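You operate a simulated robot arm through the tools that you are given. There is no shell and no other tool.

You run a simulated robot arm. Do the job below in one go: nothing can be reset, and whatever is moved stays where it is left.

Task
Pack the black-cage bearing with grease on the packer.
Fine: use the red plunger; plunger and bearing go back where they lay.

The check looks at the end state, three seconds after you hand in, the way a careful person would. Anything else that was tipped, shoved, dropped, spilled or broken makes it a failure.

Robot
A 7-joint arm with a two-finger parallel gripper, fixed in place. Base frame: the origin is at the foot of the arm, x ahead of it, y to its left, z up; the work surface is at about z = 0.88. Readings come in m, rad, newtons and seconds.
With the tool pointing down near the work surface it reaches from about 0.24 to 0.68 m from the base axis. Its first joint turns from -1.152 to 1.152 rad. Payload 2.4 kg.
The TCP is the grasp point between the finger pads, 0.03 m short of the fingertips. In the tool frame z runs along the fingers and y along their closing line. Largest opening 0.094 m; finger width 0.028, thickness 0.01; the body of the gripper, 0.05 by 0.096 m, starts 0.055 m behind the TCP.
Orientation is that of the tool frame in the base frame, as a unit quaternion [x, y, z, w]. With the fingers straight down and closing along the base's y, the tool's x points along the base's -x, its y along +y and its z along -z.

Tools
- The arm moves only by the tool move_arm. Its argument "deltas" is a list of rows, each an object of numbers (a shift or turn left out is 0, a gripper value left out holds the last): "dx", "dy", "dz": the shift along the tool's x, y, z in m; "rx", "ry", "rz": the turn, a rotation vector about the tool's x, y, z in rad. In form: [{"dx": .., "dy": .., "dz": .., "rx": .., "ry": .., "rz": ..}, ...]. A call has 1 to 20 rows; each row shifts and turns the commanded pose from where the row before left it, along the tool's axes as they then stand. "jaw" is the opening, from 0 (shut) to 1 (fully open), set as the call begins (left out, the last holds). A row lasts 0.2 s, in which the tool goes at most 0.05 m and 0.15 rad; a call with a longer step from one row to the next is refused whole, and so is a gripper value outside its range. A pose out of reach is approached as far as the arm can. The call stops where the force on the tool passes 90 N (or 10 N more than at its start, if that is more) or the arm is blocked; 0.2 s more then pass. Each finger travels about 0.153 m/s and halts on what it meets, pressing with about 38 N; the grip force reading is that of the motor and also rises with nothing between the fingers. The clock runs only during rows and for 0.2 s after the last one: add rows that do not move to give the fingers time. The reply holds the time, the measured pose of the TCP, the force on the tool along the base axes, the opening and the grip force, in the units named above and with some noise, with the torque about the TCP (base axes, N m) and any sound that the robot's microphone picked up.
- Cameras (640 x 400 px; columns grow to the right, rows downward): "scene" is fixed at [0.0409, 0.4753, 1.4463]; the picture's right is [-0.73, -0.68, 0.00], its down [-0.38, 0.40, -0.83] and it looks along [0.57, -0.61, -0.55] (base axes); focal length 320 px, centre (320, 200). "wrist" rides on the gripper at [0.076, 0.014, -0.102] in the tool frame; the picture's right is [-0.18, 0.98, 0.00], its down [-0.75, -0.14, -0.64] and it looks along [-0.63, -0.12, 0.77] (tool axes); focal length 243 px, centre (320, 200). There is no depth. A picture from a camera that has moved, and an enlarged one, comes with that camera's place and axes in the base frame and with its lens.
- capture(camera): a new picture of that camera. No time passes.
- enlarge(camera, box): a new picture of the part [left, top, right, bottom] of that camera's present view, enlarged. No time passes.
- job_done(): hands the job in; it is judged then, once.

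Nothing tells you positions but the pictures and the camera data. Unless the task says otherwise, let go and move clear before handing in.

The tools are called as a command line: name --argument value ..., lists and objects as JSON in quotes. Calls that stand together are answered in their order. move_arm: Moves the arm, as the interface text tells. Its arguments: {"type":"object","properties":{"deltas":{"type":"array"},"jaw":{"type":"number"}},"required":["deltas"]} The other tools are called the same way: capture (camera) takes a picture; enlarge (camera, box) takes an enlarged picture of a part of a camera's view; job_done () hands the job in.

At the start:

```text
clock: 0.0
position: [0.4054, 0.0733, 1.1555]
ee_rot: [0.0, 1.0, 0.0, 0.0]
contact_force: [0.4, -0.5, 0.2]
moment: [0.0, -0.05, -0.01]
opening: 0.0939
finger_force: 0.1
```

scene: 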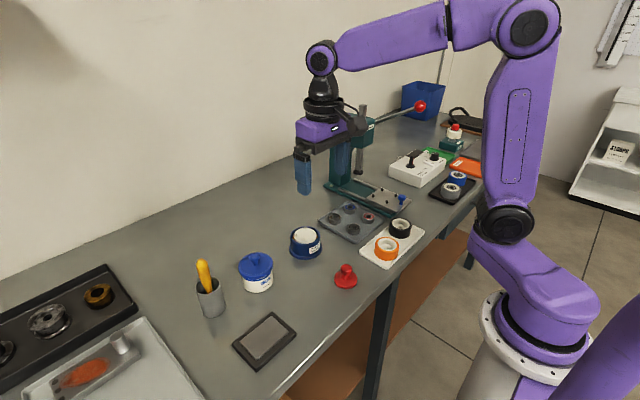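
wrist: 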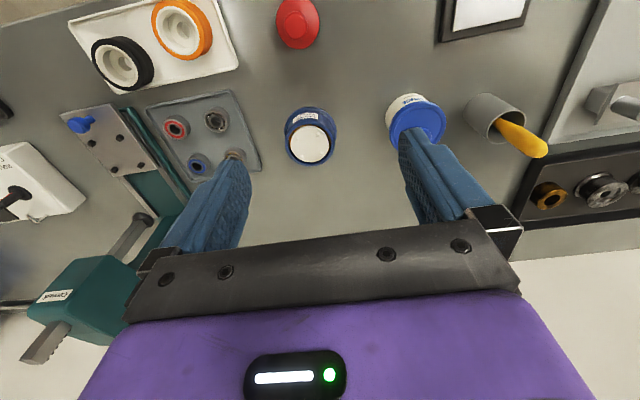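

I see a bench with a bearing tray, a packer-like base (blue), a red plunger, an arbor press and other items. I'll look closer before moving.

enlarge --camera "scene" --box '[230, 180, 430, 305]'

enlarge --camera "wrist" --box '[130, 70, 350, 207]'

enlarge --camera "scene" --box '[380, 100, 500, 220]'

enlarge --camera "scene" --box '[0, 240, 240, 400]'

enlarge --camera "wrist" --box '[60, 0, 340, 175]'

```text
3.20 times, centred on (330, 242) of scene
camera zoom: at [0.0409, 0.4753, 1.4463], right [-0.73, -0.68, 0.0], down [-0.38, 0.4, -0.83], along [0.57, -0.61, -0.55], focal length 1025 px, centre (288, 64)
```

zoom: 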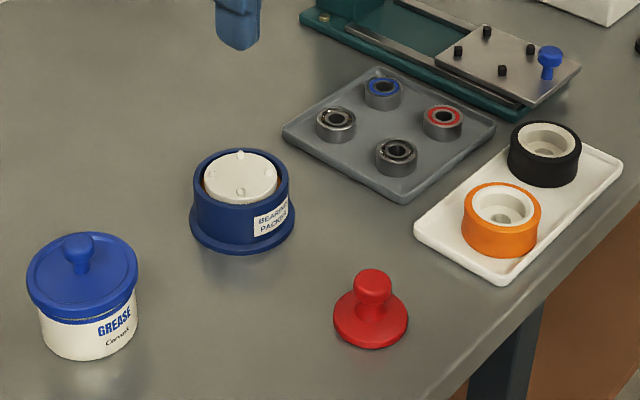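

```text
2.91 times, centred on (240, 138) of wrist
camera zoom: at [0.3288, 0.0872, 1.2587], right [0.18, 0.98, 0.0], down [0.75, -0.14, 0.64], along [0.63, -0.12, -0.77], focal length 706 px, centre (553, 379)
```

zoom: 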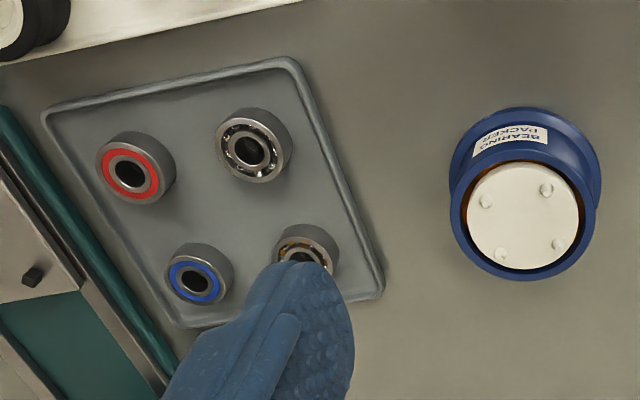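

```text
3.33 times, centred on (440, 160) of scene
camera zoom: at [0.0409, 0.4753, 1.4463], right [-0.73, -0.68, 0.0], down [-0.38, 0.4, -0.83], along [0.57, -0.61, -0.55], focal length 1068 px, centre (-80, 333)
```

zoom: 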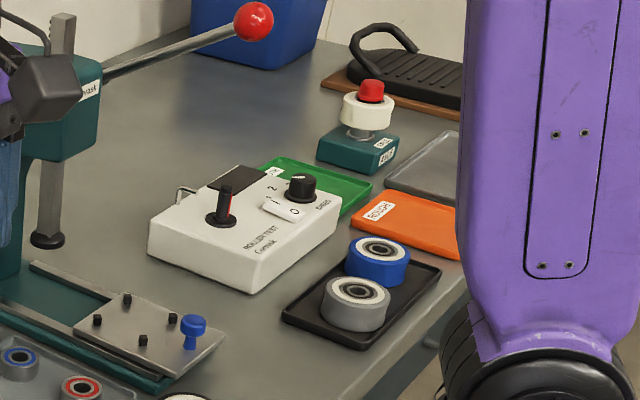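

```text
2.50 times, centred on (120, 320) of scene
camera zoom: at [0.0409, 0.4753, 1.4463], right [-0.73, -0.68, 0.0], down [-0.38, 0.4, -0.83], along [0.57, -0.61, -0.55], focal length 801 px, centre (820, -100)
```

zoom: 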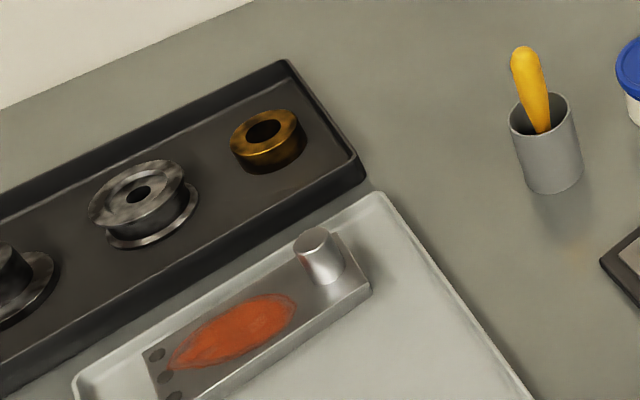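

```text
2.29 times, centred on (200, 88) of wrist
camera zoom: at [0.3288, 0.0872, 1.2587], right [0.18, 0.98, 0.0], down [0.75, -0.14, 0.64], along [0.63, -0.12, -0.77], focal length 555 px, centre (594, 457)
```

zoom: 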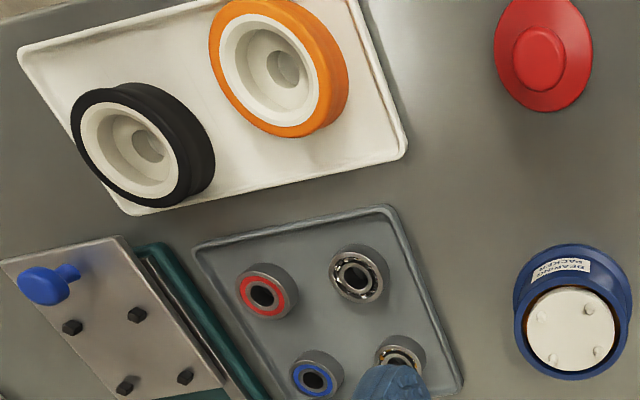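

The tray on the right holds four bearings: red-seal, blue-seal and two open ones. The blue packer has a white disc, and the red plunger is near (0.35, 0.057). I'll move closer to tell the cage colours apart.

move_arm --deltas '[{"dx": 0.002, "dy": -0.025, "dz": 0.028}, {"dx": 0.002, "dy": -0.025, "dz": 0.028}, {"dx": 0.002, "dy": -0.025, "dz": 0.028}, {"dx": 0.002, "dy": -0.025, "dz": 0.028}, {"dx": 0.002, "dy": -0.025, "dz": 0.028}, {"dx": 0.001, "dy": -0.026, "dz": 0.03}, {}, {}]' --jaw 1

capture --camera "wrist"

enlarge --camera "wrist" --box '[230, 100, 430, 225]'

capture --camera "scene"

```text
clock: 1.8
position: [0.3928, -0.0802, 0.9864]
ee_rot: [0.0, 1.0, 0.0, 0.0]
contact_force: [-0.1, -0.1, -0.1]
moment: [0.01, -0.01, -0.01]
opening: 0.094
finger_force: 0.1
```

```text
taken
camera wrist: at [0.317, -0.0655, 1.0893], right [0.18, 0.98, 0.0], down [0.75, -0.14, 0.64], along [0.63, -0.12, -0.77], focal length 243 px, centre (320, 200)
```

wrist: 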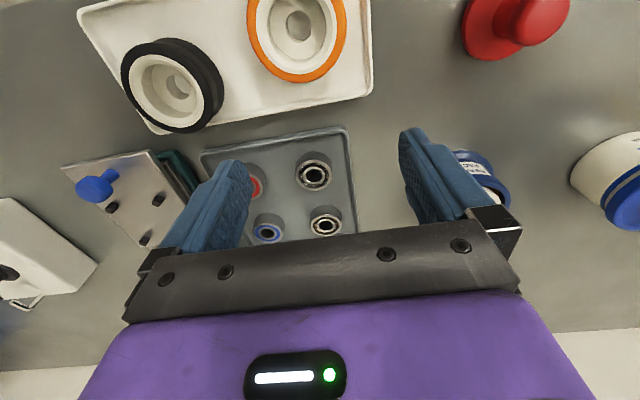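

```text
3.20 times, centred on (330, 162) of wrist
camera zoom: at [0.317, -0.0655, 1.0893], right [0.18, 0.98, 0.0], down [0.75, -0.14, 0.64], along [0.63, -0.12, -0.77], focal length 776 px, centre (288, 320)
```

zoom: 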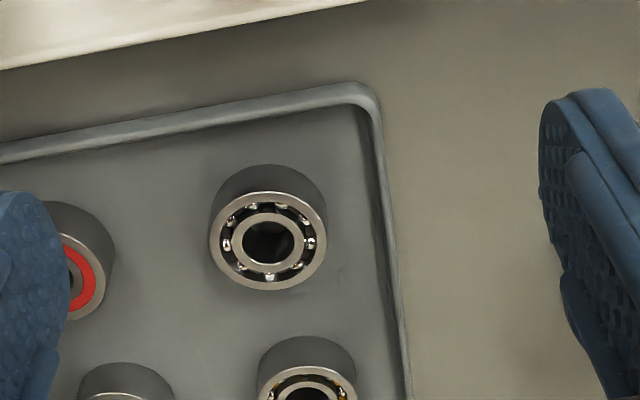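

```text
taken
```

scene: 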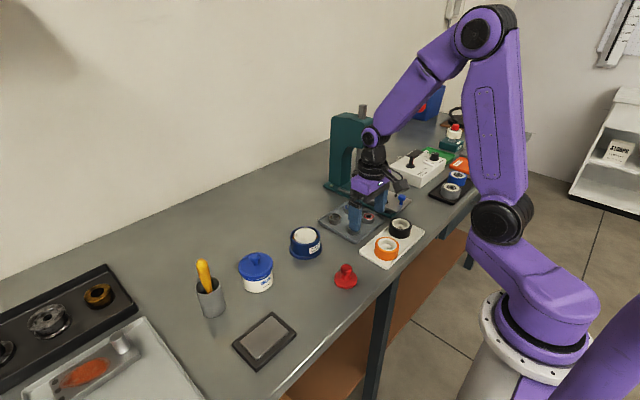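

enlarge --camera "wrist" --box '[280, 140, 360, 240]'

enlarge --camera "scene" --box '[270, 215, 350, 265]'

enlarge --camera "scene" --box '[320, 190, 420, 252]'

```text
4.00 times, centred on (320, 190) of wrist
camera zoom: at [0.317, -0.0655, 1.0893], right [0.18, 0.98, 0.0], down [0.75, -0.14, 0.64], along [0.63, -0.12, -0.77], focal length 970 px, centre (320, 240)
```

zoom: 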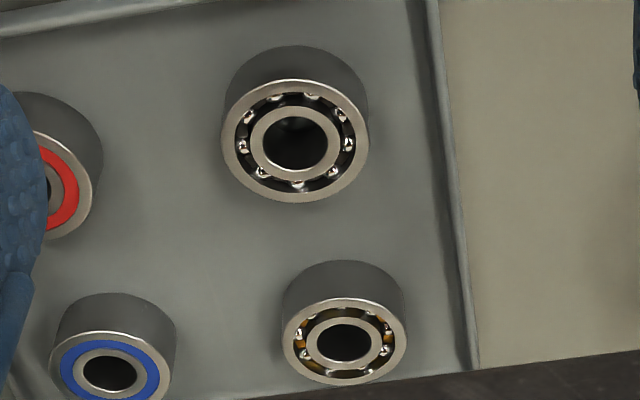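

```text
8.00 times, centred on (310, 240) of scene
camera zoom: at [0.041, 0.4753, 1.4463], right [-0.73, -0.68, 0.0], down [-0.38, 0.4, -0.83], along [0.57, -0.61, -0.55], focal length 2562 px, centre (400, -120)
```

zoom: 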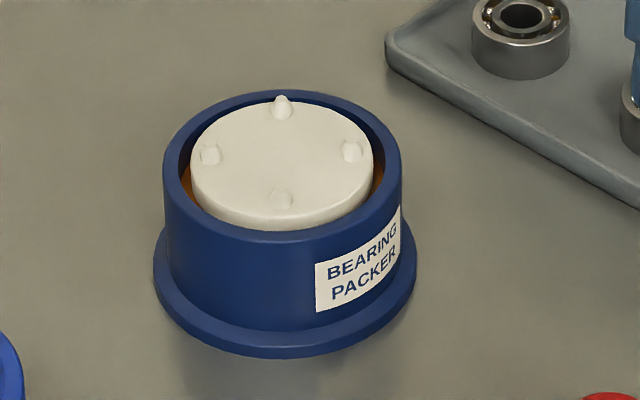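

```text
6.40 times, centred on (370, 221) of scene
camera zoom: at [0.041, 0.4753, 1.4463], right [-0.73, -0.68, 0.0], down [-0.38, 0.4, -0.83], along [0.57, -0.61, -0.55], focal length 2050 px, centre (0, 66)
```

zoom: 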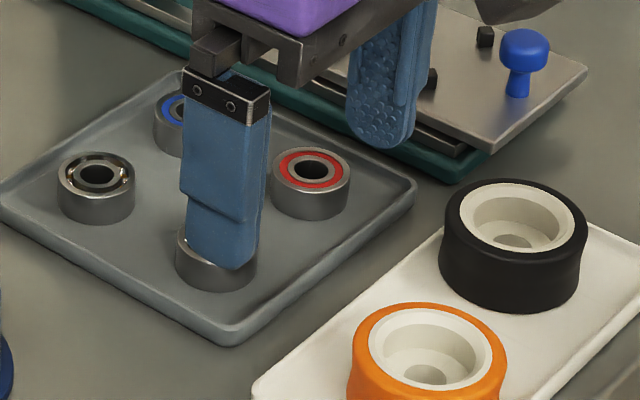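

The near open bearing at about (0.443, -0.095) has the black cage, and the far one is brass. I'll hover over the near one with a smaller opening, since the red-sealed bearing is close beside it.

move_arm --deltas '[{}, {"dx": -0.0167, "dy": -0.0048, "dz": 0.0071}, {"dx": -0.0167, "dy": -0.0048, "dz": 0.0071}, {"dx": -0.0168, "dy": -0.0047, "dz": 0.0072}, {}, {}]' --jaw 0.585

capture --camera "wrist"

enlarge --camera "wrist" --box '[260, 100, 380, 200]'

enlarge --camera "scene" --box '[320, 180, 420, 252]'

```text
clock: 3.2
position: [0.4429, -0.0936, 0.9661]
ee_rot: [0.0, 1.0, 0.0, 0.0]
contact_force: [-0.1, -0.2, -0.1]
moment: [-0.05, -0.02, -0.03]
opening: 0.0549
finger_force: 0.1
```

```text
taken
camera wrist: at [0.3682, -0.0784, 1.0671], right [0.18, 0.98, 0.0], down [0.75, -0.14, 0.64], along [0.63, -0.12, -0.77], focal length 243 px, centre (320, 200)
```

wrist: 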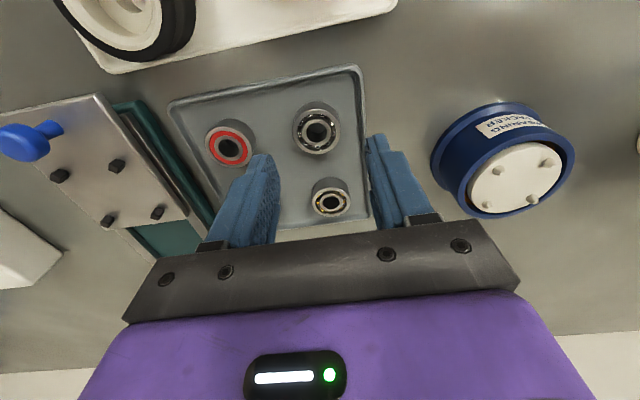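

```text
4.00 times, centred on (320, 150) of wrist
camera zoom: at [0.3682, -0.0784, 1.0671], right [0.18, 0.98, 0.0], down [0.75, -0.14, 0.64], along [0.63, -0.12, -0.77], focal length 970 px, centre (320, 400)
```

zoom: 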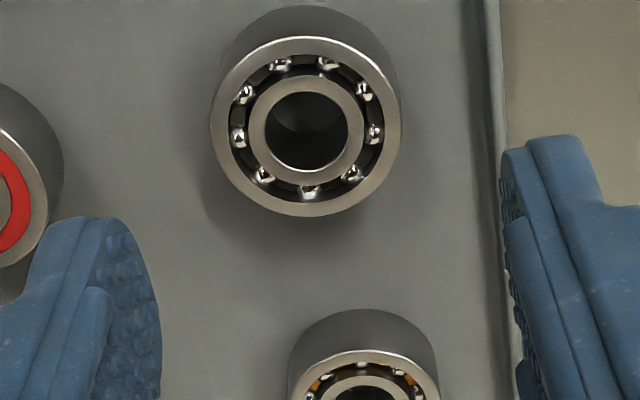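

```text
5.56 times, centred on (370, 216) of scene
camera zoom: at [0.0409, 0.4753, 1.4463], right [-0.73, -0.68, 0.0], down [-0.38, 0.4, -0.83], along [0.57, -0.61, -0.55], focal length 1779 px, centre (42, 111)
```

zoom: 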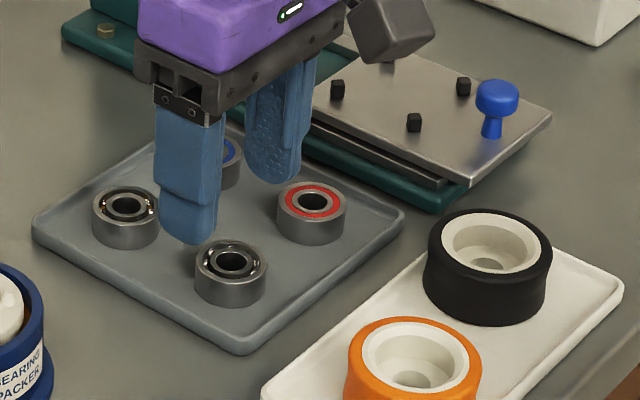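

The black-cage bearing sits at about (0.442, -0.0945), with its top near z = 0.90. I'll go down and grip its upper half.

move_arm --deltas '[{"dx": 0.0005, "dy": -0.001, "dz": 0.015}, {"dz": 0.015}, {"dz": 0.0135}, {}, {}]'

enlarge --camera "wrist" --box '[240, 100, 400, 200]'

enlarge --camera "scene" --box '[320, 180, 420, 252]'

```text
clock: 4.4
position: [0.4435, -0.0947, 0.9217]
ee_rot: [0.0, 1.0, 0.0, 0.001]
contact_force: [-4.0, -0.5, 17.4]
moment: [0.56, 0.16, 0.12]
opening: 0.0545
finger_force: 0.1
```

```text
4.00 times, centred on (320, 150) of wrist
camera zoom: at [0.3679, -0.0795, 1.0245], right [0.18, 0.98, 0.0], down [0.75, -0.14, 0.64], along [0.63, -0.12, -0.77], focal length 970 px, centre (320, 400)
```

zoom: 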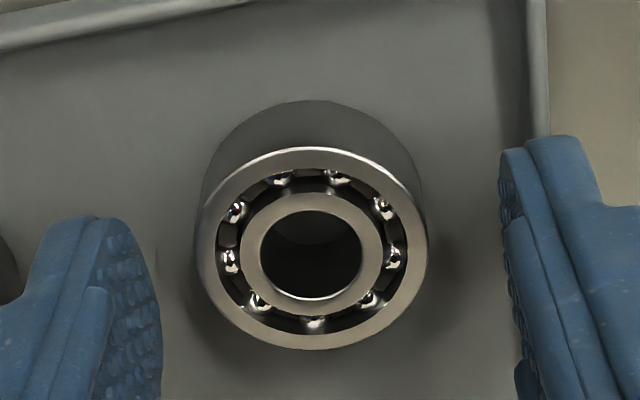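

```text
5.56 times, centred on (370, 216) of scene
camera zoom: at [0.0406, 0.4753, 1.4463], right [-0.73, -0.68, 0.0], down [-0.37, 0.4, -0.83], along [0.57, -0.61, -0.55], focal length 1779 px, centre (42, 111)
```

zoom: 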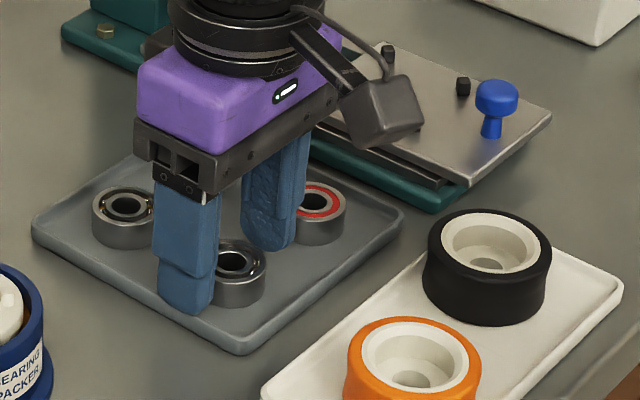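

The reading shows 17 N upward, so the +y finger has touched the tray rim. I'll back up, narrow the opening, and come down slightly higher.

move_arm --deltas '[{"dz": -0.008, "dx": 0.0015}, {}, {}]'

move_arm --deltas '[{}, {}, {"dz": 0.0065}, {}]' --jaw 0.45

enlarge --camera "wrist" --box '[240, 100, 400, 200]'

enlarge --camera "scene" --box '[320, 180, 420, 252]'

```text
clock: 5.2
position: [0.4431, -0.094, 0.9282]
ee_rot: [-0.001, 1.0, 0.0, 0.0]
contact_force: [0.0, 0.2, -0.2]
moment: [0.02, 0.01, 0.02]
opening: 0.0549
finger_force: 0.1
```

```text
clock: 6.2
position: [0.4432, -0.0941, 0.9223]
ee_rot: [0.0, 1.0, 0.0, 0.001]
contact_force: [-0.2, 0.1, 0.1]
moment: [-0.01, -0.02, 0.01]
opening: 0.0423
finger_force: 0.0
```

```text
4.00 times, centred on (320, 150) of wrist
camera zoom: at [0.3662, -0.0793, 1.0255], right [0.18, 0.98, 0.0], down [0.75, -0.14, 0.64], along [0.63, -0.12, -0.77], focal length 970 px, centre (320, 400)
```

zoom: 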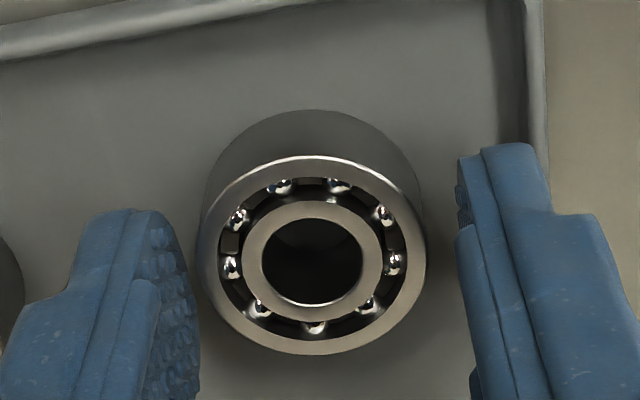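

```text
5.56 times, centred on (370, 216) of scene
camera zoom: at [0.0409, 0.4753, 1.4463], right [-0.73, -0.68, 0.0], down [-0.38, 0.4, -0.83], along [0.57, -0.61, -0.55], focal length 1779 px, centre (42, 111)
```

zoom: 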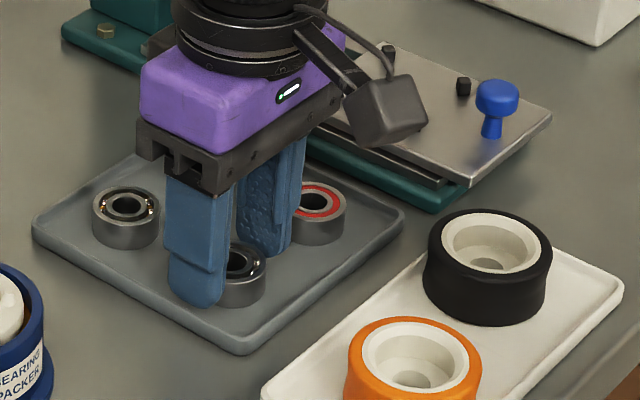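

I'm now centred on the bearing to within about 1 mm, with no contact. I'll close and lift.

move_arm --deltas '[{"dx": 0.0008}, {}, {}]'

move_arm --deltas '[{}, {}, {}, {}]' --jaw 0

enlarge --camera "wrist" --box '[240, 100, 400, 200]'

```text
clock: 7.0
position: [0.4423, -0.0939, 0.9238]
ee_rot: [0.0, 1.0, 0.0, 0.0]
contact_force: [1.3, -0.4, -0.5]
moment: [-0.01, 0.0, -0.02]
opening: 0.0422
finger_force: 0.0
```

```text
clock: 8.0
position: [0.4405, -0.0936, 0.9244]
ee_rot: [0.0, 1.0, 0.0, 0.0]
contact_force: [0.8, -0.6, 1.8]
moment: [0.05, -0.03, 0.0]
opening: 0.0333
finger_force: 37.6
```

```text
4.00 times, centred on (320, 150) of wrist
camera zoom: at [0.3654, -0.0792, 1.0258], right [0.18, 0.98, 0.0], down [0.75, -0.14, 0.64], along [0.63, -0.12, -0.77], focal length 970 px, centre (320, 400)
```

zoom: 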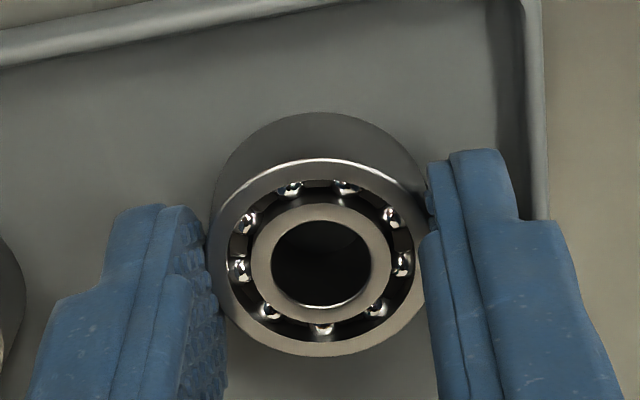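

The bearing is gripped at 33 mm. I'll lift it and move partway to the packer to measure where the packer is.

move_arm --deltas '[{"dz": -0.01}, {"dz": -0.02}, {"dz": -0.03}, {"dz": -0.027}, {"dy": 0.02}, {"dy": 0.024}, {"dy": 0.02}, {}, {}]'

capture --camera "wrist"

enlarge --camera "wrist" --box '[320, 100, 480, 220]'

enlarge --camera "scene" --box '[280, 160, 420, 260]'

```text
clock: 10.0
position: [0.441, -0.0304, 1.0086]
ee_rot: [0.0, 1.0, 0.0, -0.001]
contact_force: [0.0, -0.5, -2.0]
moment: [0.02, -0.01, 0.0]
opening: 0.0332
finger_force: 38.1
```

```text
taken
camera wrist: at [0.3654, -0.0159, 1.1124], right [0.18, 0.98, 0.0], down [0.75, -0.14, 0.64], along [0.63, -0.12, -0.77], focal length 243 px, centre (320, 200)
```

wrist: 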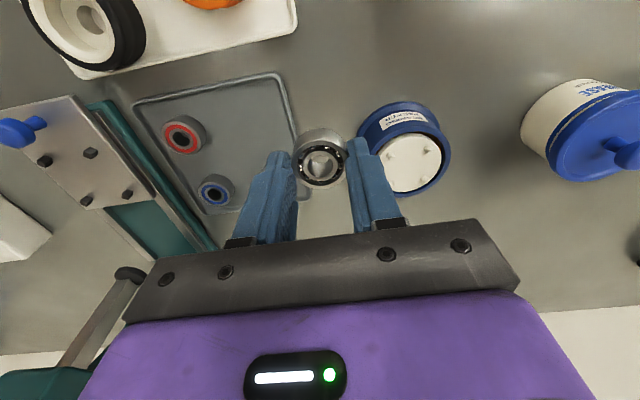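

```text
3.33 times, centred on (400, 160) of wrist
camera zoom: at [0.3654, -0.0159, 1.1124], right [0.18, 0.98, 0.0], down [0.75, -0.14, 0.64], along [0.63, -0.12, -0.77], focal length 809 px, centre (53, 333)
```

zoom: 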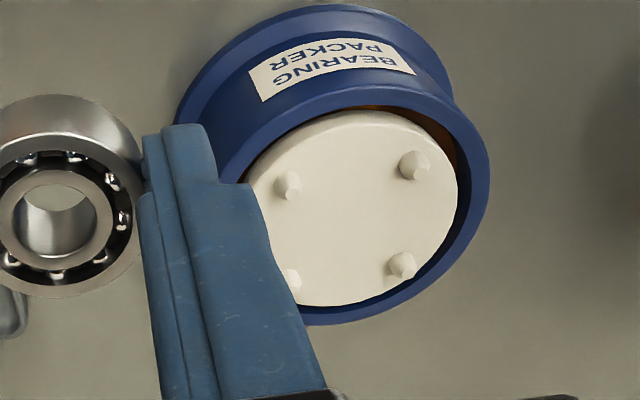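

```text
4.00 times, centred on (350, 210) of scene
camera zoom: at [0.0409, 0.4753, 1.4463], right [-0.73, -0.68, 0.0], down [-0.38, 0.4, -0.83], along [0.57, -0.61, -0.55], focal length 1281 px, centre (200, 160)
```

zoom: 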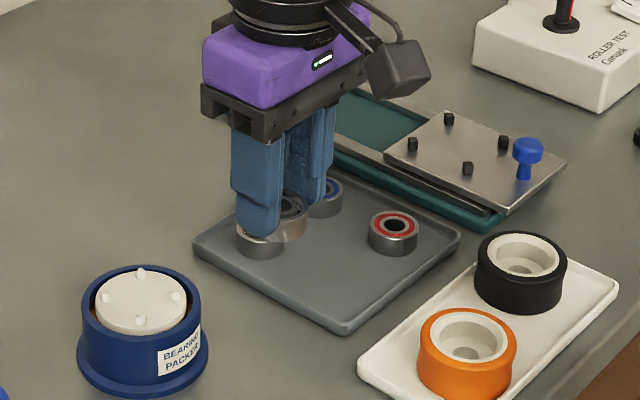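

The packer disc is at about (0.495, 0.041), with its top near z = 0.925, and its studs are on the diagonals. I'll hover the bearing above it and check from both cameras.

enlarge --camera "wrist" --box '[370, 125, 450, 175]'

move_arm --deltas '[{"dx": -0.0178, "dy": 0.0238}, {"dx": -0.0178, "dy": 0.0238}, {"dx": -0.0179, "dy": 0.0238}, {"dz": 0.012}, {}, {}]'

enlarge --camera "wrist" --box '[240, 90, 400, 210]'

enlarge --camera "scene" --box '[260, 190, 350, 265]'

```text
8.00 times, centred on (410, 150) of wrist
camera zoom: at [0.3654, -0.0159, 1.1124], right [0.18, 0.98, 0.0], down [0.75, -0.14, 0.64], along [0.63, -0.12, -0.77], focal length 1941 px, centre (-400, 600)
```

zoom: 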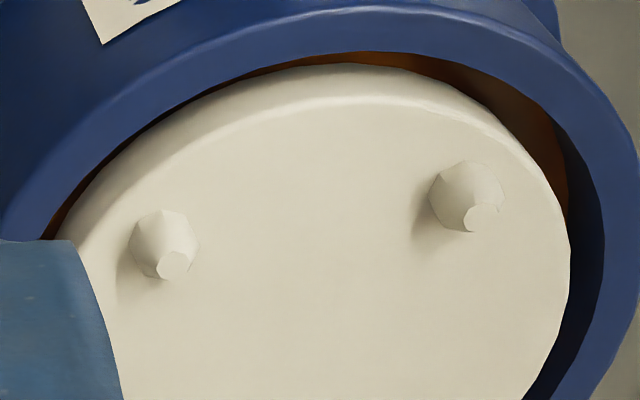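

```text
clock: 11.4
position: [0.496, 0.0417, 0.9968]
ee_rot: [0.0, 1.0, 0.001, -0.001]
contact_force: [-0.1, 0.3, -1.0]
moment: [-0.02, 0.0, -0.01]
opening: 0.0334
finger_force: 37.7
```

```text
3.33 times, centred on (320, 150) of wrist
camera zoom: at [0.4195, 0.0559, 1.0989], right [0.18, 0.98, 0.0], down [0.75, -0.14, 0.64], along [0.63, -0.12, -0.77], focal length 809 px, centre (320, 367)
```

zoom: 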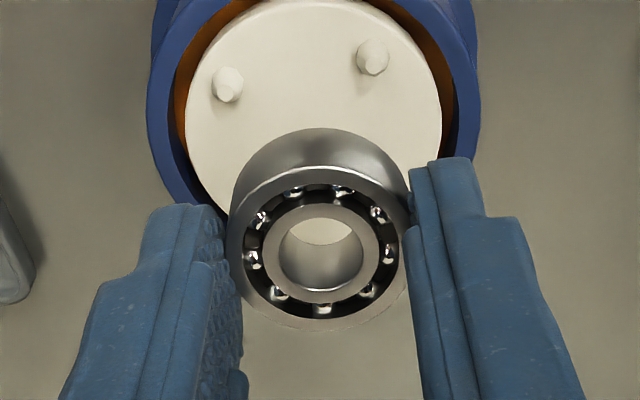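

```text
5.33 times, centred on (305, 228) of scene
camera zoom: at [0.041, 0.4753, 1.4463], right [-0.73, -0.68, 0.0], down [-0.38, 0.4, -0.83], along [0.57, -0.61, -0.55], focal length 1708 px, centre (400, 53)
```

zoom: 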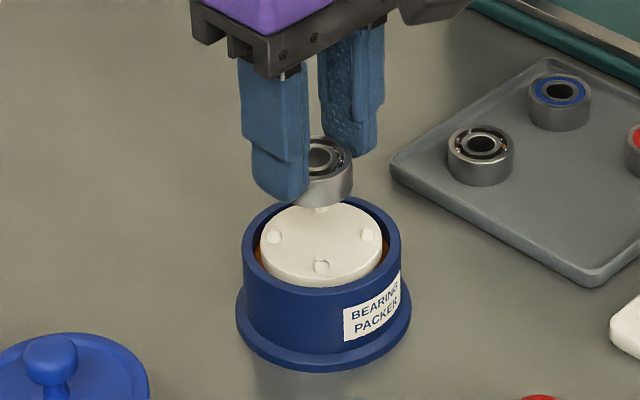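

The bearing is nearly centred, with the disc about 1.4 mm toward -y. I'll correct for that and lower it.

move_arm --deltas '[{"dx": 0.0004, "dy": -0.0014, "dz": 0.014}, {"dz": 0.012}, {}, {}]'

enlarge --camera "wrist" --box '[240, 70, 400, 190]'

enlarge --camera "scene" --box '[280, 210, 330, 250]'

```text
clock: 12.4
position: [0.4947, 0.04, 0.9701]
ee_rot: [-0.001, 1.0, 0.0, 0.0]
contact_force: [-0.1, 0.5, -0.5]
moment: [0.02, 0.01, -0.01]
opening: 0.0334
finger_force: 37.6
```

```text
3.33 times, centred on (320, 130) of wrist
camera zoom: at [0.4186, 0.0545, 1.0735], right [0.18, 0.98, 0.0], down [0.75, -0.14, 0.64], along [0.63, -0.12, -0.77], focal length 809 px, centre (320, 433)
```

zoom: 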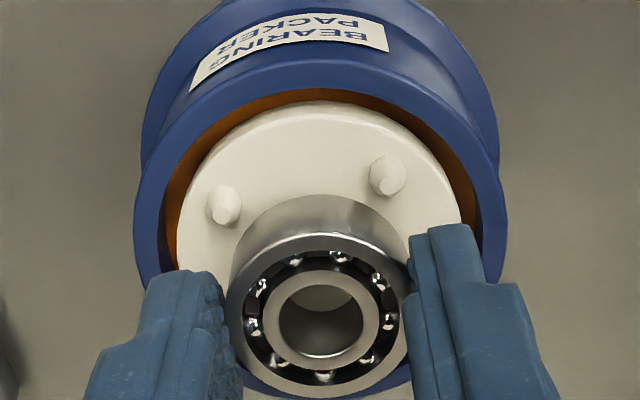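

```text
10.00 times, centred on (305, 230) of scene
camera zoom: at [0.041, 0.4753, 1.4463], right [-0.73, -0.68, 0.0], down [-0.38, 0.4, -0.83], along [0.57, -0.61, -0.55], focal length 3203 px, centre (470, -100)
```

zoom: 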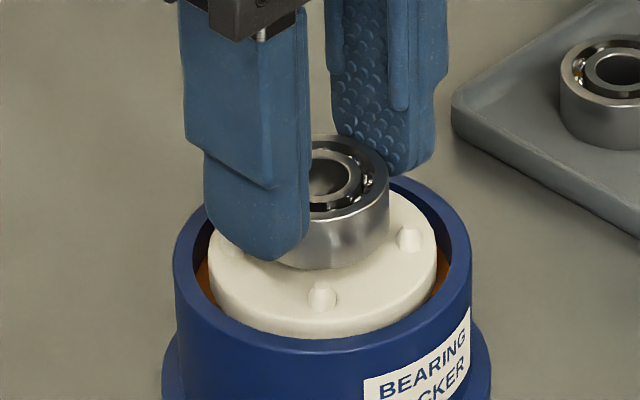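

It's centred within a millimetre and about 8 mm above the disc. I'll lower it gently to contact.

move_arm --deltas '[{"dx": -0.0004, "dz": 0.003}, {"dz": 0.002}, {}, {}]'

enlarge --camera "scene" --box '[280, 210, 330, 250]'

enlarge --camera "wrist" --box '[240, 70, 400, 190]'

```text
clock: 13.4
position: [0.495, 0.0397, 0.9655]
ee_rot: [0.0, 1.0, 0.0, 0.001]
contact_force: [1.0, 0.2, -1.0]
moment: [0.01, 0.03, 0.02]
opening: 0.0334
finger_force: 37.5
```

```text
10.00 times, centred on (305, 230) of scene
camera zoom: at [0.041, 0.4753, 1.4463], right [-0.73, -0.68, 0.0], down [-0.38, 0.4, -0.83], along [0.57, -0.61, -0.55], focal length 3203 px, centre (470, -100)
```

zoom: 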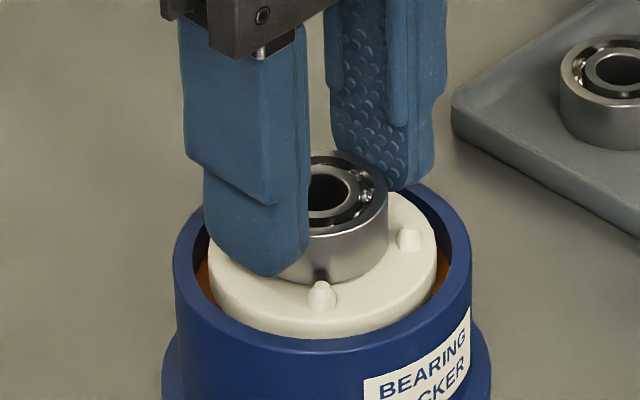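

```text
3.33 times, centred on (320, 130) of wrist
camera zoom: at [0.4188, 0.0547, 1.0684], right [0.18, 0.98, 0.0], down [0.75, -0.14, 0.64], along [0.63, -0.12, -0.77], focal length 809 px, centre (320, 433)
```

zoom: 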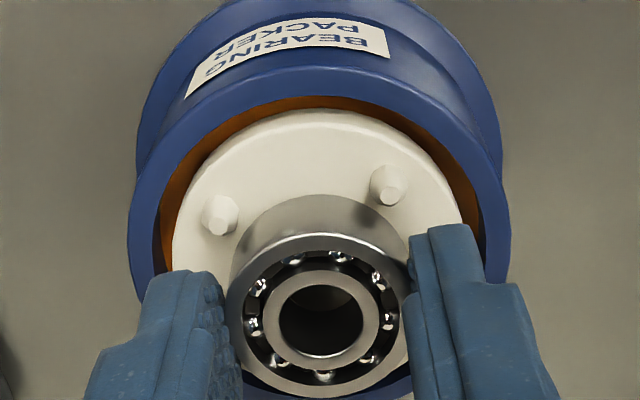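

move_arm --deltas '[{"dz": 0.001}, {"dz": 0.001}, {}]'

enlarge --camera "scene" --box '[280, 210, 330, 250]'

```text
clock: 14.2
position: [0.4949, 0.0401, 0.9639]
ee_rot: [0.001, 1.0, 0.0, 0.0]
contact_force: [-0.4, 0.2, 2.0]
moment: [0.06, -0.01, -0.02]
opening: 0.0335
finger_force: 37.5
```

```text
10.00 times, centred on (305, 230) of scene
camera zoom: at [0.0409, 0.4753, 1.4463], right [-0.73, -0.68, 0.0], down [-0.38, 0.4, -0.83], along [0.57, -0.61, -0.55], focal length 3203 px, centre (470, -100)
```

zoom: 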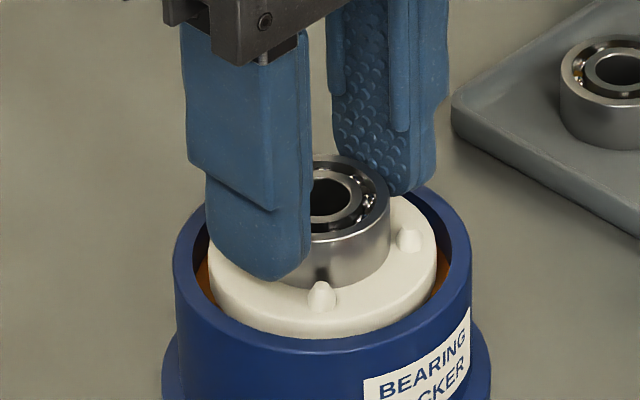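

move_arm --deltas '[{"dz": 0.0008}, {}]'

```text
clock: 14.8
position: [0.494, 0.041, 0.9638]
ee_rot: [0.0, 1.0, -0.001, 0.0]
contact_force: [1.1, -0.4, 2.3]
moment: [0.01, -0.03, 0.01]
opening: 0.0332
finger_force: 37.9
```

The bearing is resting on the disc with light contact. I'll release it and rise.

move_arm --deltas '[{}, {}]' --jaw 0.48

move_arm --deltas '[{"dz": -0.01}, {"dz": -0.025}, {"dz": -0.04}, {"dz": -0.02}, {}, {}]'

enlarge --camera "wrist" --box '[240, 90, 400, 210]'

enlarge --camera "scene" --box '[280, 210, 330, 250]'

enlarge --camera "scene" --box '[320, 250, 370, 300]'

capture --camera "scene"

```text
clock: 15.4
position: [0.4947, 0.0399, 0.9641]
ee_rot: [0.001, 1.0, 0.0, 0.0]
contact_force: [0.3, -0.5, 0.5]
moment: [-0.01, 0.04, 0.02]
opening: 0.0451
finger_force: 0.0
```

```text
clock: 16.8
position: [0.4935, 0.039, 1.0606]
ee_rot: [0.0, 1.0, 0.0, 0.0]
contact_force: [-1.6, -0.1, -0.7]
moment: [-0.03, -0.02, 0.0]
opening: 0.0452
finger_force: 0.1
```

```text
3.33 times, centred on (320, 150) of wrist
camera zoom: at [0.4179, 0.0533, 1.1631], right [0.18, 0.98, 0.0], down [0.75, -0.14, 0.64], along [0.63, -0.12, -0.77], focal length 809 px, centre (320, 367)
```

zoom: 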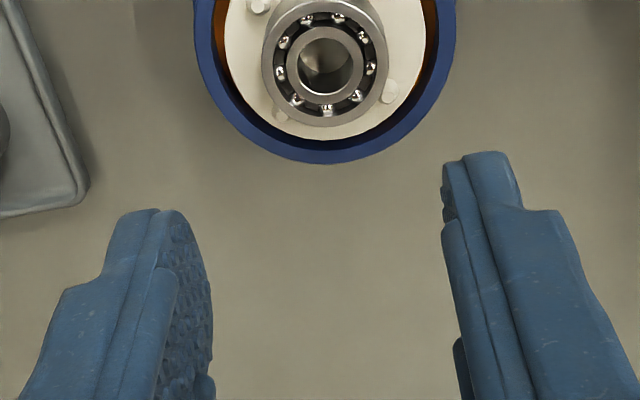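

```text
10.00 times, centred on (305, 230) of scene
camera zoom: at [0.0409, 0.4753, 1.4463], right [-0.73, -0.68, 0.0], down [-0.38, 0.4, -0.83], along [0.57, -0.61, -0.55], focal length 3203 px, centre (470, -100)
```

zoom: 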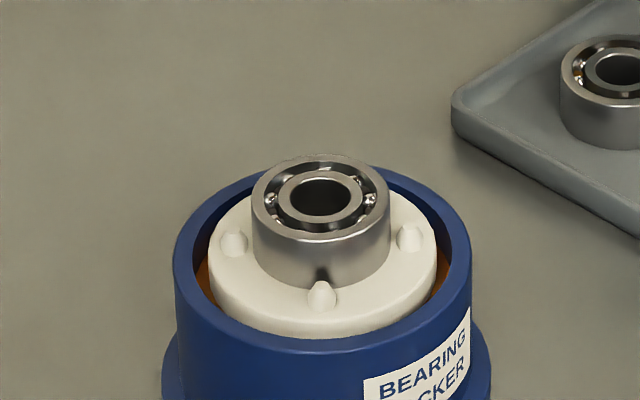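

```text
8.00 times, centred on (345, 275) of scene
camera zoom: at [0.0409, 0.4753, 1.4463], right [-0.73, -0.68, 0.0], down [-0.38, 0.4, -0.83], along [0.57, -0.61, -0.55], focal length 2562 px, centre (120, -400)
```

zoom: 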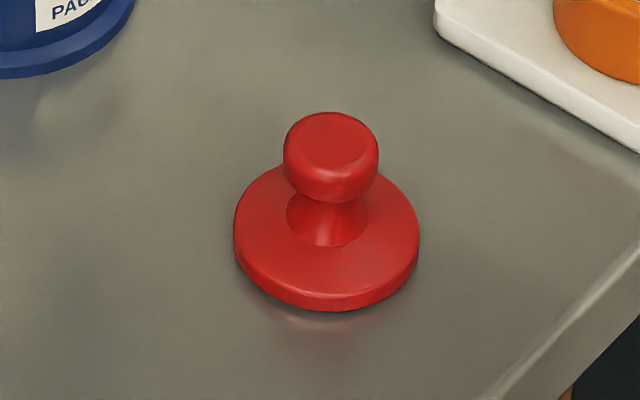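

```text
taken
```

scene: 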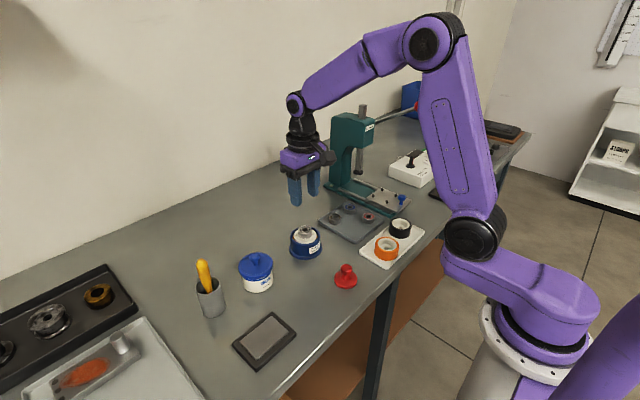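

The bearing sits centred between the studs. Next is the red plunger at about (0.350, 0.056), whose knob is about 27 mm wide with its top near z = 0.92. I'll hover above it.

move_arm --deltas '[{"dx": 0.036, "dy": 0.0042}, {"dx": 0.036, "dy": 0.0042}, {"dx": 0.036, "dy": 0.0042}, {"dx": 0.0355, "dy": 0.0044}, {"dz": 0.035}, {"dz": 0.035}, {}, {}]' --jaw 0.55

capture --camera "wrist"

enlarge --camera "wrist" --box '[240, 80, 400, 200]'

enlarge --camera "scene" --box '[300, 220, 400, 300]'

```text
clock: 18.6
position: [0.3492, 0.058, 0.9884]
ee_rot: [0.001, 1.0, 0.0, 0.0]
contact_force: [-0.4, -0.2, -0.5]
moment: [0.03, 0.01, 0.02]
opening: 0.0519
finger_force: 0.0
```

```text
taken
camera wrist: at [0.2731, 0.0718, 1.0908], right [0.18, 0.98, 0.0], down [0.75, -0.14, 0.64], along [0.63, -0.12, -0.77], focal length 243 px, centre (320, 200)
```

wrist: 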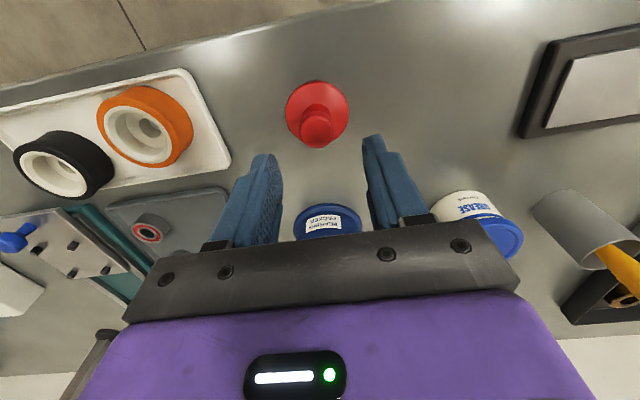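

```text
3.33 times, centred on (320, 140) of wrist
camera zoom: at [0.2731, 0.0718, 1.0908], right [0.18, 0.98, 0.0], down [0.75, -0.14, 0.64], along [0.63, -0.12, -0.77], focal length 809 px, centre (320, 400)
```

zoom: 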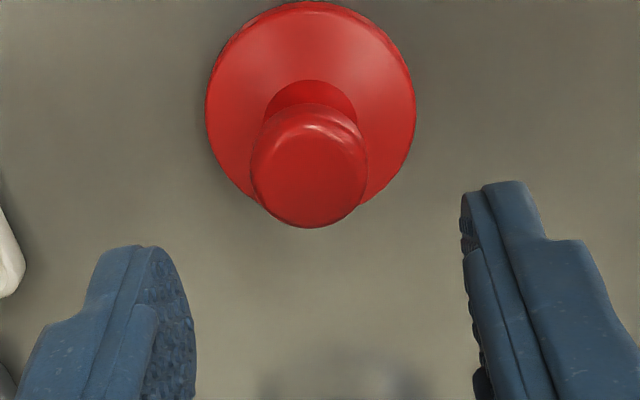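

```text
5.00 times, centred on (350, 260) of scene
camera zoom: at [0.0409, 0.4753, 1.4463], right [-0.73, -0.68, 0.0], down [-0.38, 0.4, -0.83], along [0.57, -0.61, -0.55], focal length 1601 px, centre (170, -100)
```

zoom: 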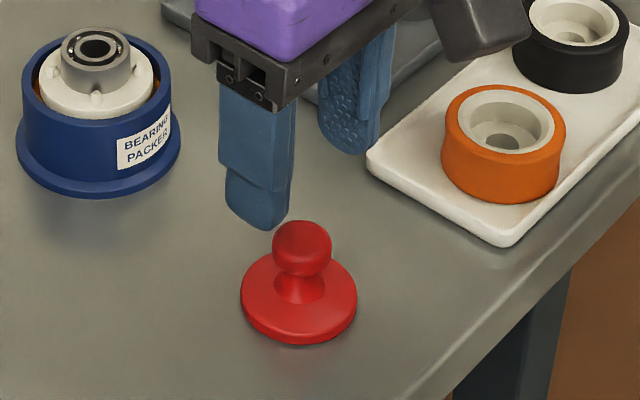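

The knob is about 2 mm off in y and 1.5 mm in x. I'll correct and descend around it.

move_arm --deltas '[{"dx": 0.0015, "dy": -0.002, "dz": 0.01}, {"dz": 0.025}, {"dz": 0.015}, {"dz": 0.006}, {}, {}]'

enlarge --camera "wrist" --box '[240, 80, 400, 200]'

enlarge --camera "scene" --box '[310, 240, 380, 300]'

```text
clock: 20.0
position: [0.3501, 0.0556, 0.9326]
ee_rot: [0.0, 1.0, 0.0, 0.0]
contact_force: [-0.3, 0.2, -0.4]
moment: [0.02, -0.04, 0.0]
opening: 0.0514
finger_force: 0.1
```

```text
3.33 times, centred on (320, 140) of wrist
camera zoom: at [0.2737, 0.0703, 1.0359], right [0.18, 0.98, 0.0], down [0.75, -0.14, 0.64], along [0.63, -0.12, -0.77], focal length 809 px, centre (320, 400)
```

zoom: 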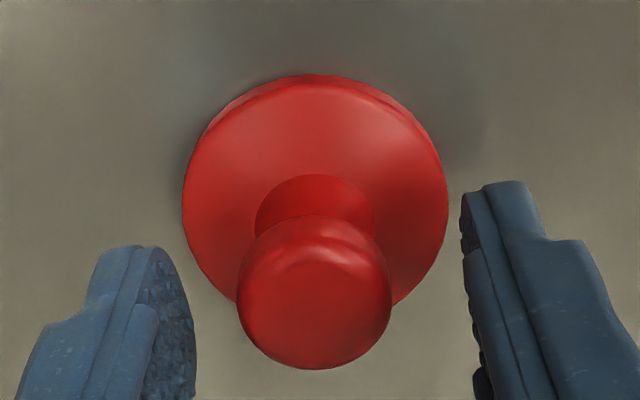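

```text
6.67 times, centred on (345, 270) of scene
camera zoom: at [0.0409, 0.4753, 1.4463], right [-0.73, -0.68, 0.0], down [-0.38, 0.4, -0.83], along [0.57, -0.61, -0.55], focal length 2135 px, centre (153, -267)
```

zoom: 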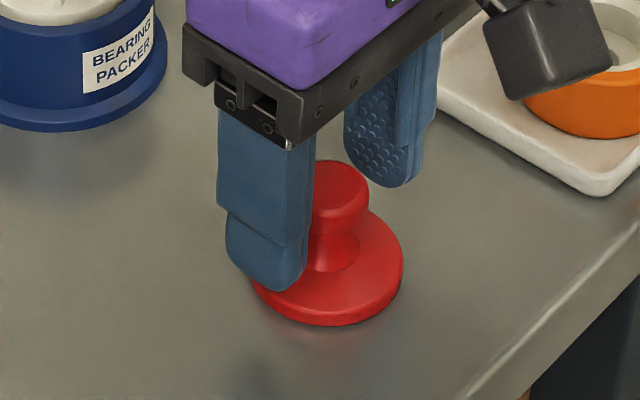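

move_arm --deltas '[{"dy": -0.0008, "dz": 0.002}, {}]'

move_arm --deltas '[{}, {}, {}, {}]' --jaw 0

enlarge --camera "wrist" --box '[240, 80, 400, 200]'

enlarge --camera "scene" --box '[310, 240, 380, 300]'

```text
clock: 20.6
position: [0.3494, 0.0552, 0.9307]
ee_rot: [0.0, 1.0, 0.0, -0.001]
contact_force: [-0.4, 0.0, 0.0]
moment: [-0.02, 0.0, 0.01]
opening: 0.0516
finger_force: 0.0
```

```text
clock: 21.6
position: [0.3495, 0.0548, 0.9309]
ee_rot: [0.0, 1.0, 0.0, 0.0]
contact_force: [0.5, -0.3, 0.5]
moment: [-0.01, 0.01, -0.02]
opening: 0.025
finger_force: 38.2
```

```text
3.33 times, centred on (320, 140) of wrist
camera zoom: at [0.2734, 0.0696, 1.0336], right [0.18, 0.98, 0.0], down [0.75, -0.14, 0.64], along [0.63, -0.12, -0.77], focal length 809 px, centre (320, 400)
```

zoom: 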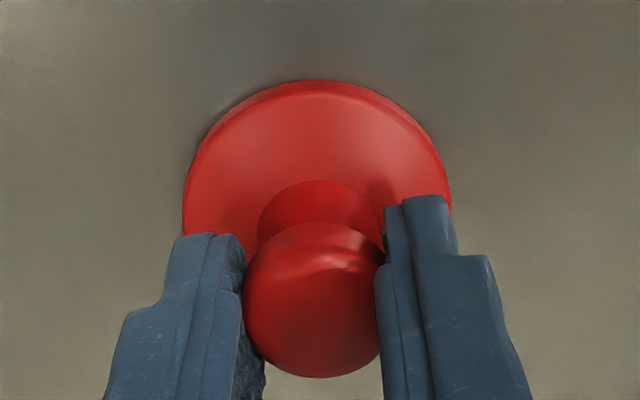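

```text
6.67 times, centred on (345, 270) of scene
camera zoom: at [0.0409, 0.4753, 1.4463], right [-0.73, -0.68, 0.0], down [-0.38, 0.4, -0.83], along [0.57, -0.61, -0.55], focal length 2135 px, centre (153, -267)
```

zoom: 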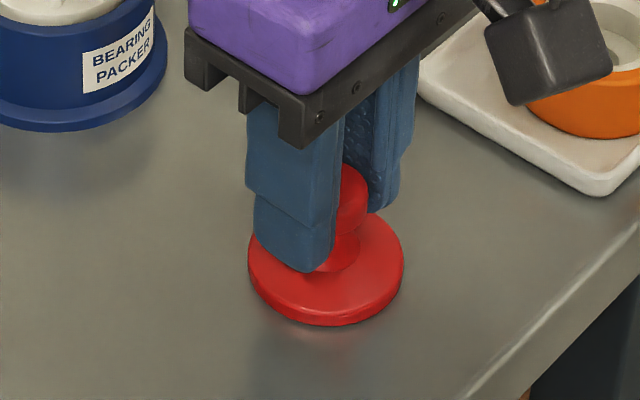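

The knob is gripped. I'll lift the plunger and take it above the packer.

move_arm --deltas '[{"dz": -0.01}, {"dz": -0.025}, {"dz": -0.04}, {"dz": -0.035}, {"dx": -0.036, "dy": -0.0036}, {"dx": -0.0365, "dy": -0.0036}, {"dx": -0.0365, "dy": -0.0035}, {"dx": -0.036, "dy": -0.0035}, {}, {}]'

enlarge --camera "wrist" --box '[220, 60, 420, 210]'

enlarge --camera "scene" --box '[260, 180, 350, 265]'

```text
clock: 23.8
position: [0.4972, 0.04, 1.0404]
ee_rot: [0.0, 1.0, 0.0, 0.0]
contact_force: [-0.6, 0.3, 0.2]
moment: [-0.02, -0.01, 0.03]
opening: 0.0248
finger_force: 37.8
```

```text
2.67 times, centred on (320, 135) of wrist
camera zoom: at [0.4203, 0.0545, 1.1435], right [0.18, 0.98, 0.0], down [0.75, -0.14, 0.64], along [0.63, -0.12, -0.77], focal length 647 px, centre (320, 373)
```

zoom: 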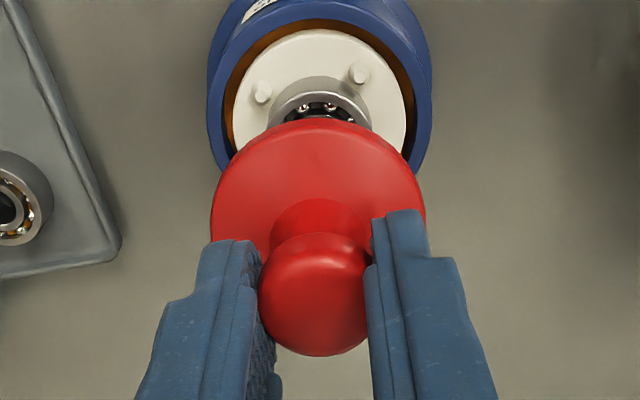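

```text
4.71 times, centred on (305, 222) of scene
camera zoom: at [0.041, 0.4753, 1.4463], right [-0.73, -0.68, 0.0], down [-0.38, 0.4, -0.83], along [0.57, -0.61, -0.55], focal length 1507 px, centre (391, 94)
```

zoom: 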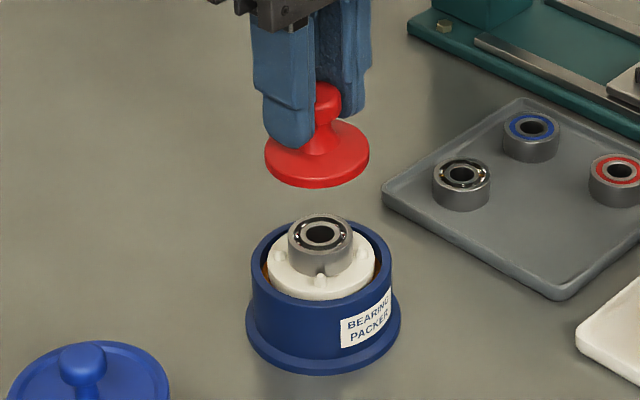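

The plunger is lined up over the bearing. I'll lower it most of the way and check again.

move_arm --deltas '[{"dz": 0.015}, {"dz": 0.015}, {"dz": 0.008}, {}, {}]'

enlarge --camera "wrist" --box '[220, 60, 420, 210]'

enlarge --camera "scene" --box '[275, 205, 335, 255]'

```text
clock: 25.0
position: [0.4944, 0.0398, 1.001]
ee_rot: [0.0, 1.0, 0.0, 0.0]
contact_force: [0.7, 1.0, -1.1]
moment: [0.01, 0.0, -0.02]
opening: 0.0247
finger_force: 37.8
```

```text
2.67 times, centred on (320, 135) of wrist
camera zoom: at [0.4192, 0.0541, 1.1051], right [0.18, 0.98, 0.0], down [0.75, -0.14, 0.64], along [0.63, -0.12, -0.77], focal length 647 px, centre (320, 373)
```

zoom: 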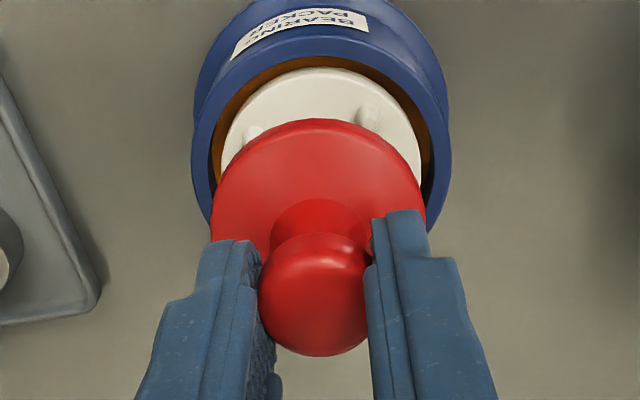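

```text
8.00 times, centred on (305, 230) of scene
camera zoom: at [0.041, 0.4753, 1.4463], right [-0.73, -0.68, 0.0], down [-0.38, 0.4, -0.83], along [0.57, -0.61, -0.55], focal length 2562 px, centre (440, -40)
```

zoom: 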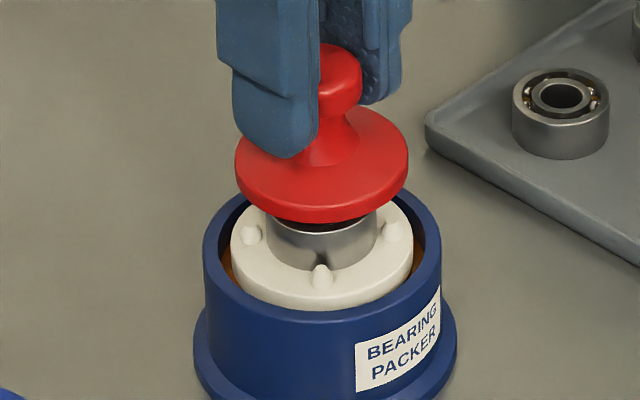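

It's aligned and just above the bearing. I'll lower it to contact in small steps.

move_arm --deltas '[{"dz": 0.002}, {"dz": 0.002}, {"dz": 0.002}, {"dz": 0.001}, {}]'

move_arm --deltas '[{"dz": 0.001}, {"dz": 0.001}, {"dz": 0.001}, {}]'

enlarge --camera "scene" --box '[275, 205, 335, 255]'

```text
clock: 26.2
position: [0.4951, 0.0405, 0.9959]
ee_rot: [0.0, 1.0, 0.0, 0.0]
contact_force: [0.3, -0.3, -0.3]
moment: [0.0, -0.03, -0.02]
opening: 0.025
finger_force: 38.2
```

```text
clock: 27.2
position: [0.4941, 0.0409, 0.9937]
ee_rot: [0.0, 1.0, -0.001, 0.0]
contact_force: [-0.8, 0.0, 0.0]
moment: [0.01, 0.01, -0.01]
opening: 0.0244
finger_force: 38.3
```

```text
8.00 times, centred on (305, 230) of scene
camera zoom: at [0.0409, 0.4753, 1.4463], right [-0.73, -0.68, 0.0], down [-0.38, 0.4, -0.83], along [0.57, -0.61, -0.55], focal length 2562 px, centre (440, -40)
```

zoom: 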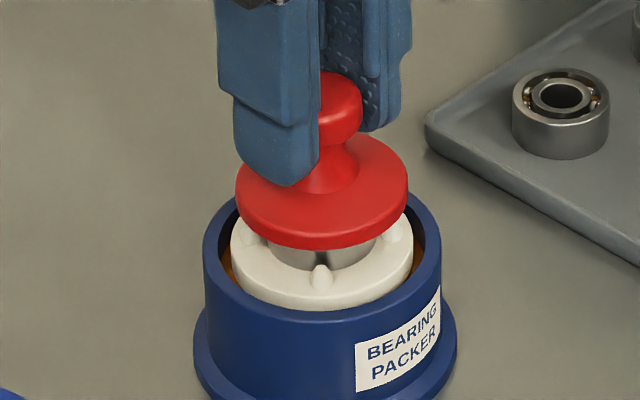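

move_arm --deltas '[{"dz": 0.001}, {"dz": 0.001}, {"dz": 0.001}, {}]'

move_arm --deltas '[{"dz": 0.001}, {"dz": 0.001}, {}]'

```text
clock: 28.2
position: [0.4958, 0.0409, 0.9891]
ee_rot: [0.001, 1.0, 0.0, 0.0]
contact_force: [-0.3, -1.0, 3.3]
moment: [-0.01, 0.06, -0.01]
opening: 0.0249
finger_force: 38.6
```

```text
clock: 29.0
position: [0.4947, 0.0409, 0.986]
ee_rot: [0.0, 1.0, 0.0, -0.001]
contact_force: [0.2, 0.8, 4.2]
moment: [0.07, -0.06, 0.01]
opening: 0.0246
finger_force: 38.1
```

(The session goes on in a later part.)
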